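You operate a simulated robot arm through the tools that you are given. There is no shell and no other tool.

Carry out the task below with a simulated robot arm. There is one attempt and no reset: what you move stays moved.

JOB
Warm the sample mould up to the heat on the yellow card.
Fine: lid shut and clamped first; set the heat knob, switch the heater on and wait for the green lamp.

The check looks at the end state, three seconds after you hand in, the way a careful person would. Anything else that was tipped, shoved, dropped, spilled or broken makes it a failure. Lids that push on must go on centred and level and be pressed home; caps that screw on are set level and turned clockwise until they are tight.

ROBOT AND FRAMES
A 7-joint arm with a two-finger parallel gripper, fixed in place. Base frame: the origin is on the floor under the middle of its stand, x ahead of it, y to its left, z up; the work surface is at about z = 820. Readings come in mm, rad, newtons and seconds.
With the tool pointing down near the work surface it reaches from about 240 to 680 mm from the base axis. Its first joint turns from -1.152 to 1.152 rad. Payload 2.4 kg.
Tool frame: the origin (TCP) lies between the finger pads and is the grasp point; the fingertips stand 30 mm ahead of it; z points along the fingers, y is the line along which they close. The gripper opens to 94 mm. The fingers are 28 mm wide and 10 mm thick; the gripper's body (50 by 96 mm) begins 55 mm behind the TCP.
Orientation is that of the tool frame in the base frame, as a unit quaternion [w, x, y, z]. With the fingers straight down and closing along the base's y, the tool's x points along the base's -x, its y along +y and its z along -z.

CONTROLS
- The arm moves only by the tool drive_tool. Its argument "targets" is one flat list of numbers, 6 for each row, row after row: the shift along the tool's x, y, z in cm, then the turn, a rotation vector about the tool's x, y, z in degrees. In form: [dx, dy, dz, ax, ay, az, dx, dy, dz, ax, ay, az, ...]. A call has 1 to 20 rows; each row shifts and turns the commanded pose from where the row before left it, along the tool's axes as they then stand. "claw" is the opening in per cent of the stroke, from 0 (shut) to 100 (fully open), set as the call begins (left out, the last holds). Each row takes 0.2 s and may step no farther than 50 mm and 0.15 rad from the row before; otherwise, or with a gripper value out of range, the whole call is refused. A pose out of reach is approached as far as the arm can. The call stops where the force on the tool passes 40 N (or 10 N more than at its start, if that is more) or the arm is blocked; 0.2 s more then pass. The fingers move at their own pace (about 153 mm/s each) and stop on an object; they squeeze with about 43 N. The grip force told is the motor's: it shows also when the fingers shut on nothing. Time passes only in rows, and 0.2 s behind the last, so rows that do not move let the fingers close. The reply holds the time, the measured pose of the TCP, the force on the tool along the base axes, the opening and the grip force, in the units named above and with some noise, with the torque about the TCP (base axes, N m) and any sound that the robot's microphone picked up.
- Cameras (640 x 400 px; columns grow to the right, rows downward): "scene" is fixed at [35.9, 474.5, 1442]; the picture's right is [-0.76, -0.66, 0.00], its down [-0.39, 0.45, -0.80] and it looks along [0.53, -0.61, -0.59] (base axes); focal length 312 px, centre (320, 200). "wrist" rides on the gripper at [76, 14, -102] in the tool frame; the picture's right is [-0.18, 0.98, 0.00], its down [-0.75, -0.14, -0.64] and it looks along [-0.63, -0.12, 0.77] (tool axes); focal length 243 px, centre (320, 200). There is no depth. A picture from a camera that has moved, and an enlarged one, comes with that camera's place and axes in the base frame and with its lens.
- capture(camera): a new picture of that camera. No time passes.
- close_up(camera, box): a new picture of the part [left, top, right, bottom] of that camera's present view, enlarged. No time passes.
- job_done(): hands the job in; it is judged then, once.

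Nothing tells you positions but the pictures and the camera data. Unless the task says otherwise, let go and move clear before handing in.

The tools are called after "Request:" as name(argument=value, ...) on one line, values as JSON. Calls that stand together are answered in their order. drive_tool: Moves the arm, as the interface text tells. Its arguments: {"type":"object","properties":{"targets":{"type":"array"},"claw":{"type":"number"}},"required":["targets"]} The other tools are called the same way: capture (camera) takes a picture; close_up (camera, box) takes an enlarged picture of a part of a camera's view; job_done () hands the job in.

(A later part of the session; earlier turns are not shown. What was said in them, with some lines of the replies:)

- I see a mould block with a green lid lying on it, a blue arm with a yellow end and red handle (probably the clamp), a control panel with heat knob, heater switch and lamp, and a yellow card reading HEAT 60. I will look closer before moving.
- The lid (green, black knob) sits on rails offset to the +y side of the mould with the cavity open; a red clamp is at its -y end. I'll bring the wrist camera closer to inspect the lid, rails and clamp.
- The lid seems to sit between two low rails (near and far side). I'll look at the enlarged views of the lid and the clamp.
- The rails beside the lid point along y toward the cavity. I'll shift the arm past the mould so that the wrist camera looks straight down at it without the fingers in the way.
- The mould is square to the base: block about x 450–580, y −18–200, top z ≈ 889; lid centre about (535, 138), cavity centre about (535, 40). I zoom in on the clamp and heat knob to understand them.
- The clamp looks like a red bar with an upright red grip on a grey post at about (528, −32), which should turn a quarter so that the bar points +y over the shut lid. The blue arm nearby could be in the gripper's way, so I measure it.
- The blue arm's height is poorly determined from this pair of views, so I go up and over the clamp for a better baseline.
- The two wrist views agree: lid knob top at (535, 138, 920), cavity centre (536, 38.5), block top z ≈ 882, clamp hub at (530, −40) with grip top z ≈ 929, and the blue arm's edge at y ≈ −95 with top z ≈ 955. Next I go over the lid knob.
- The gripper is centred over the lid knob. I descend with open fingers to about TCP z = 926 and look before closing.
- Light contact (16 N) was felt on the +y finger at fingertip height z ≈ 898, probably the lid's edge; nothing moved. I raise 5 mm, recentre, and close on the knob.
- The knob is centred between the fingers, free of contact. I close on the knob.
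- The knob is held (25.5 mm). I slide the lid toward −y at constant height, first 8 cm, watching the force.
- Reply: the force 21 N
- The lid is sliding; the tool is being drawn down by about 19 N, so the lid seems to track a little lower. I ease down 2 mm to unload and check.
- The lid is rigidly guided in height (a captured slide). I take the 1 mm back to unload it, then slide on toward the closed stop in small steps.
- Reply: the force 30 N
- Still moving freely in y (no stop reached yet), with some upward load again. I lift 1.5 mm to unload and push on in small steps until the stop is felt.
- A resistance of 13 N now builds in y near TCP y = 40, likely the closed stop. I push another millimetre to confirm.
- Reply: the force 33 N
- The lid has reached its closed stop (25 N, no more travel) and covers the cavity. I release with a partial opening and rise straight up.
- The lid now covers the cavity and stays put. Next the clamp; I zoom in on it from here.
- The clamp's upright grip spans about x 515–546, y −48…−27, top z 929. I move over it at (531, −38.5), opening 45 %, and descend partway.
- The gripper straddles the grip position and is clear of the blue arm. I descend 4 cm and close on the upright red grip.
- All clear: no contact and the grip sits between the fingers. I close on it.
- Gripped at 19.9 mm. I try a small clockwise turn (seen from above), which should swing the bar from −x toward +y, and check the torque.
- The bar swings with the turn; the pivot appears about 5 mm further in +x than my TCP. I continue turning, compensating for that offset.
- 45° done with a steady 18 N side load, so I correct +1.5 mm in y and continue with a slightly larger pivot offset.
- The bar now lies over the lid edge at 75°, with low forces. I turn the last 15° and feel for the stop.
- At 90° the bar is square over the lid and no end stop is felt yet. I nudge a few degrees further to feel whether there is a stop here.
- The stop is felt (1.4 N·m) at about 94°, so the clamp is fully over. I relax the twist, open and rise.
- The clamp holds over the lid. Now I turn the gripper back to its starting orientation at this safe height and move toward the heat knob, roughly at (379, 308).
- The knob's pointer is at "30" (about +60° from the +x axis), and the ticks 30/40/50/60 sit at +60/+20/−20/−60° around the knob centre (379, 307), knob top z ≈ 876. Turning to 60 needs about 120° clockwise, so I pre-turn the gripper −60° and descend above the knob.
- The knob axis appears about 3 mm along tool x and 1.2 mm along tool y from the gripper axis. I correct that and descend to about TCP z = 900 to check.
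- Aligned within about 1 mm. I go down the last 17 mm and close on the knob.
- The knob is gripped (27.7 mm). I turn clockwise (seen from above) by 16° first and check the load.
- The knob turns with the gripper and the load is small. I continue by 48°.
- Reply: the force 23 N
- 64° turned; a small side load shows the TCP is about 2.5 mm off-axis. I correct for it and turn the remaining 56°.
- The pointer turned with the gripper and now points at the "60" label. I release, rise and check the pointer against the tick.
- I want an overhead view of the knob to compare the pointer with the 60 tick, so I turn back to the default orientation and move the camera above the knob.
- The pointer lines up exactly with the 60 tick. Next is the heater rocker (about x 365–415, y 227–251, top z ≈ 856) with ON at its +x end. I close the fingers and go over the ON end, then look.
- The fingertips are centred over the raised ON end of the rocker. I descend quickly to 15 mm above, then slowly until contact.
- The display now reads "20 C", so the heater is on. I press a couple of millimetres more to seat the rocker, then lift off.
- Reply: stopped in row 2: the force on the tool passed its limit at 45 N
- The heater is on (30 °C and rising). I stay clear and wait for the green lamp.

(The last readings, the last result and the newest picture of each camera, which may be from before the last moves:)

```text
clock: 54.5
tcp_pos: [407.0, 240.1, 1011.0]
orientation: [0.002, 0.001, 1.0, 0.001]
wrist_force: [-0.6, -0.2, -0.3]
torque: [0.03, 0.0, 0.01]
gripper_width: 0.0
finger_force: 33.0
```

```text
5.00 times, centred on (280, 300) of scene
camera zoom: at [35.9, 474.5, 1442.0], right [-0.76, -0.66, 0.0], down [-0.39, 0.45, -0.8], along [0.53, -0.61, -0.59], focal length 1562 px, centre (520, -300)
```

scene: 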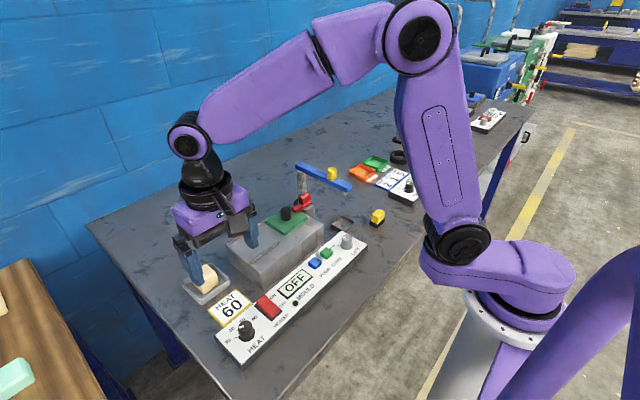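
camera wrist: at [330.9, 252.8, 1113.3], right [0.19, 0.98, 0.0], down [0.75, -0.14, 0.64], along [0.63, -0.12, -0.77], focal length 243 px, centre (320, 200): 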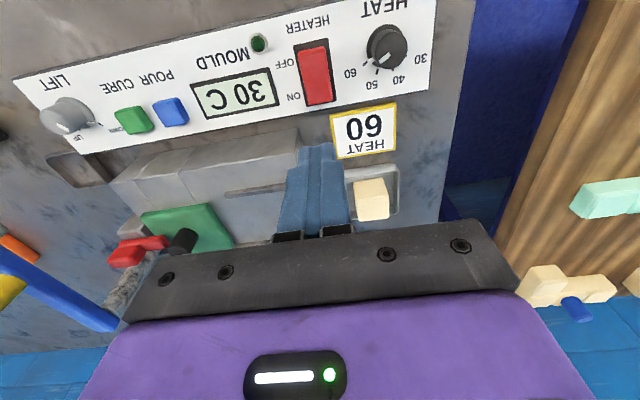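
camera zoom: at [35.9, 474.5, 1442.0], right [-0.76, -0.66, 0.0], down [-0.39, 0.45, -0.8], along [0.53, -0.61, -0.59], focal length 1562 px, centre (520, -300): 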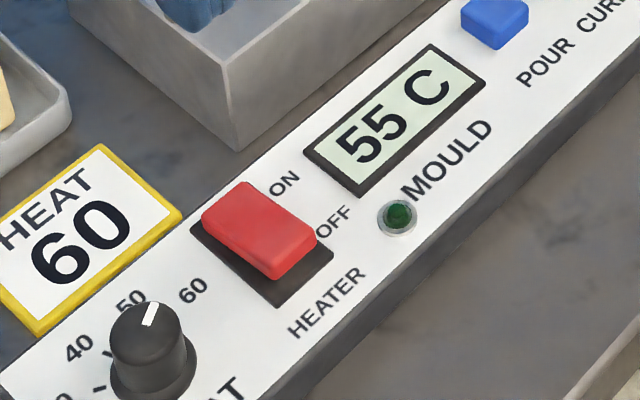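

It is at 55 °C with the lamp still dark, so I wait a little longer.

Request:
drive_tool(targets=[0, 0, 0, 0, 0, 0, 0, 0, 0, 0, 0, 0, 0, 0, 0, 0, 0, 0, 0, 0, 0, 0, 0, 0, 0, 0, 0, 0, 0, 0, 0, 0, 0, 0, 0, 0, 0, 0, 0, 0, 0, 0, 0, 0, 0, 0, 0, 0, 0, 0, 0, 0, 0, 0, 0, 0, 0, 0, 0, 0, 0, 0, 0, 0, 0, 0, 0, 0, 0, 0, 0, 0, 0, 0, 0, 0, 0, 0, 0, 0, 0, 0, 0, 0, 0, 0, 0, 0, 0, 0])

Request:
close_up(camera="scene", box=[230, 260, 330, 340])

Request:
close_up(camera="scene", box=[210, 150, 390, 290])

```text
clock: 57.7
tcp_pos: [408.3, 241.0, 1010.2]
orientation: [0.001, 0.0, 1.0, 0.0]
wrist_force: [-0.4, -0.4, 0.5]
torque: [0.02, -0.01, 0.0]
gripper_width: 0.0
finger_force: 33.0
```

```text
5.00 times, centred on (280, 300) of scene
camera zoom: at [35.9, 474.5, 1442.0], right [-0.76, -0.66, 0.0], down [-0.39, 0.45, -0.8], along [0.53, -0.61, -0.59], focal length 1562 px, centre (520, -300)
```

zoom: 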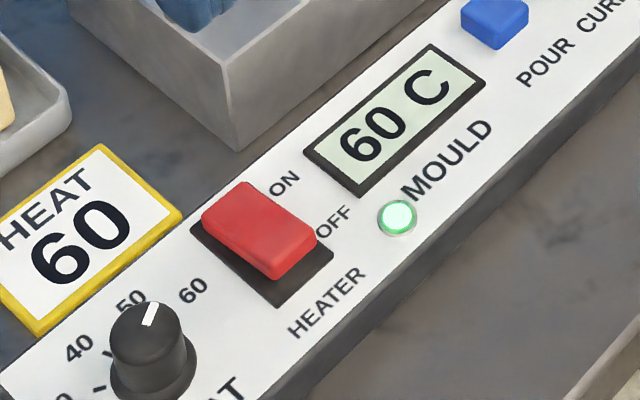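

```text
2.86 times, centred on (300, 220) of scene
camera zoom: at [35.9, 474.5, 1442.0], right [-0.76, -0.66, 0.0], down [-0.39, 0.45, -0.8], along [0.53, -0.61, -0.59], focal length 893 px, centre (377, 143)
```

zoom: 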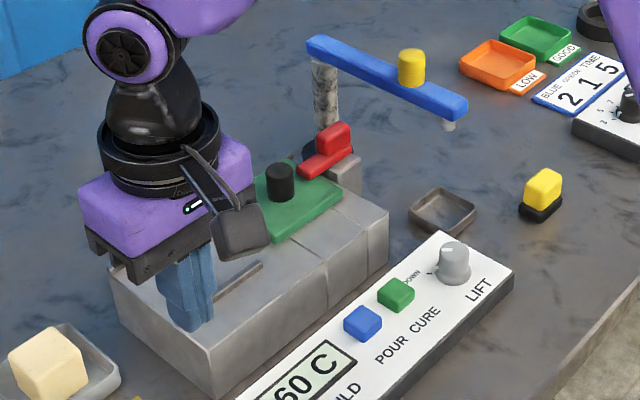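

The display shows 60 °C, the green lamp is lit, and the lid and clamp are still closed. I rise a bit more and take one last overall look before handing in.

Request:
drive_tool(targets=[0, 0, -4, 0, 0, 0, 0, 0, -4, 0, 0, 0, 0, 0, -4, 0, 0, 0, 0, 0, 0, 0, 0, 0])

Request:
capture(camera="scene")

Request:
close_up(camera="scene", box=[200, 170, 370, 370])

Request:
capture(camera="wrist")

```text
clock: 58.7
tcp_pos: [407.0, 239.3, 1130.9]
orientation: [0.001, 0.001, 1.0, 0.001]
wrist_force: [0.8, -0.4, -0.4]
torque: [-0.04, -0.01, 0.03]
gripper_width: 0.0
finger_force: 32.8
```

```text
taken
```

scene: 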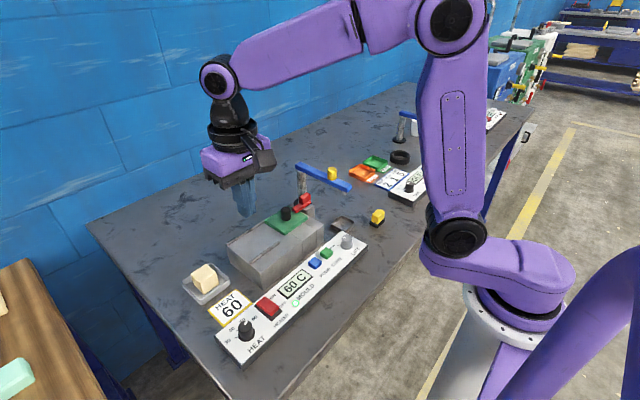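

```text
2.00 times, centred on (285, 270) of scene
camera zoom: at [35.9, 474.5, 1442.0], right [-0.76, -0.66, 0.0], down [-0.39, 0.45, -0.8], along [0.53, -0.61, -0.59], focal length 625 px, centre (390, 60)
```

zoom: 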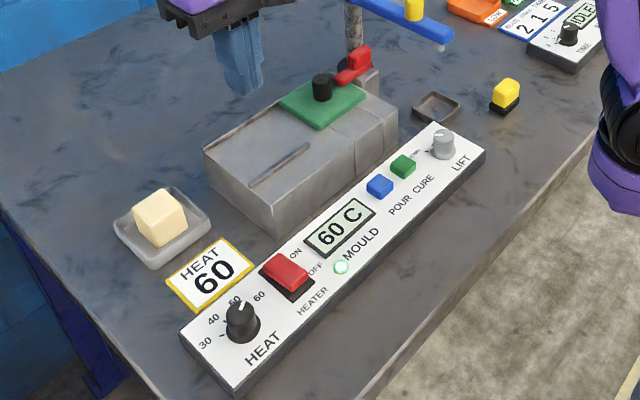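

```text
taken
camera wrist: at [330.5, 251.3, 1233.3], right [0.19, 0.98, 0.0], down [0.75, -0.14, 0.64], along [0.63, -0.12, -0.77], focal length 243 px, centre (320, 200)
```

wrist: 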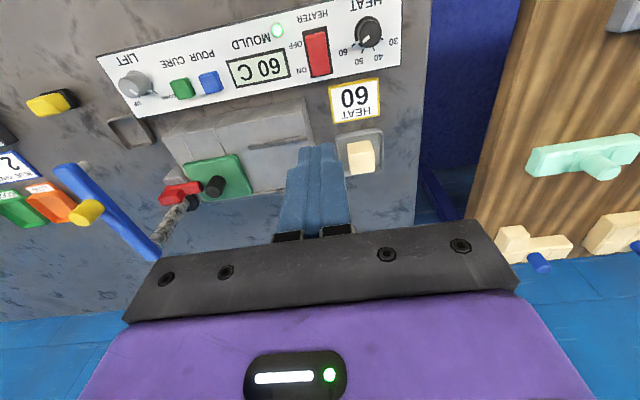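

Everything is as required: the lid is shut with the clamp over it, the knob is at 60, the heater is on at 60 °C and the green lamp is lit. Nothing else was moved and the arm is clear, so I hand in.

Request:
job_done()

```text
The job is handed in.
```

The sample mould is at 60 °C, the heat on the yellow card, and the green lamp is lit. I've handed the job in; no verdict has come back yet.

- **Lid:** I slid it along its rails over the cavity until it reached its stop.
- **Clamp:** I turned it about 94° to its end stop, so the bar lies over the lid. It was shut before any heating began.
- **Heat knob:** The pointer lines up with the 60 mark, checked from above.
- **Heater:** I pressed the switch to ON and the display climbed from 20 °C to 60 °C. It was still on at hand-in.

While lowering onto the lid, one finger pressed on something next to the lid knob, probably the lid's edge, with about 16 N. On a last press to seat the heater switch, the force limit stopped the arm at 45 N. Neither shifted anything I could see. The last pictures show nothing else moved, and the arm is clear.
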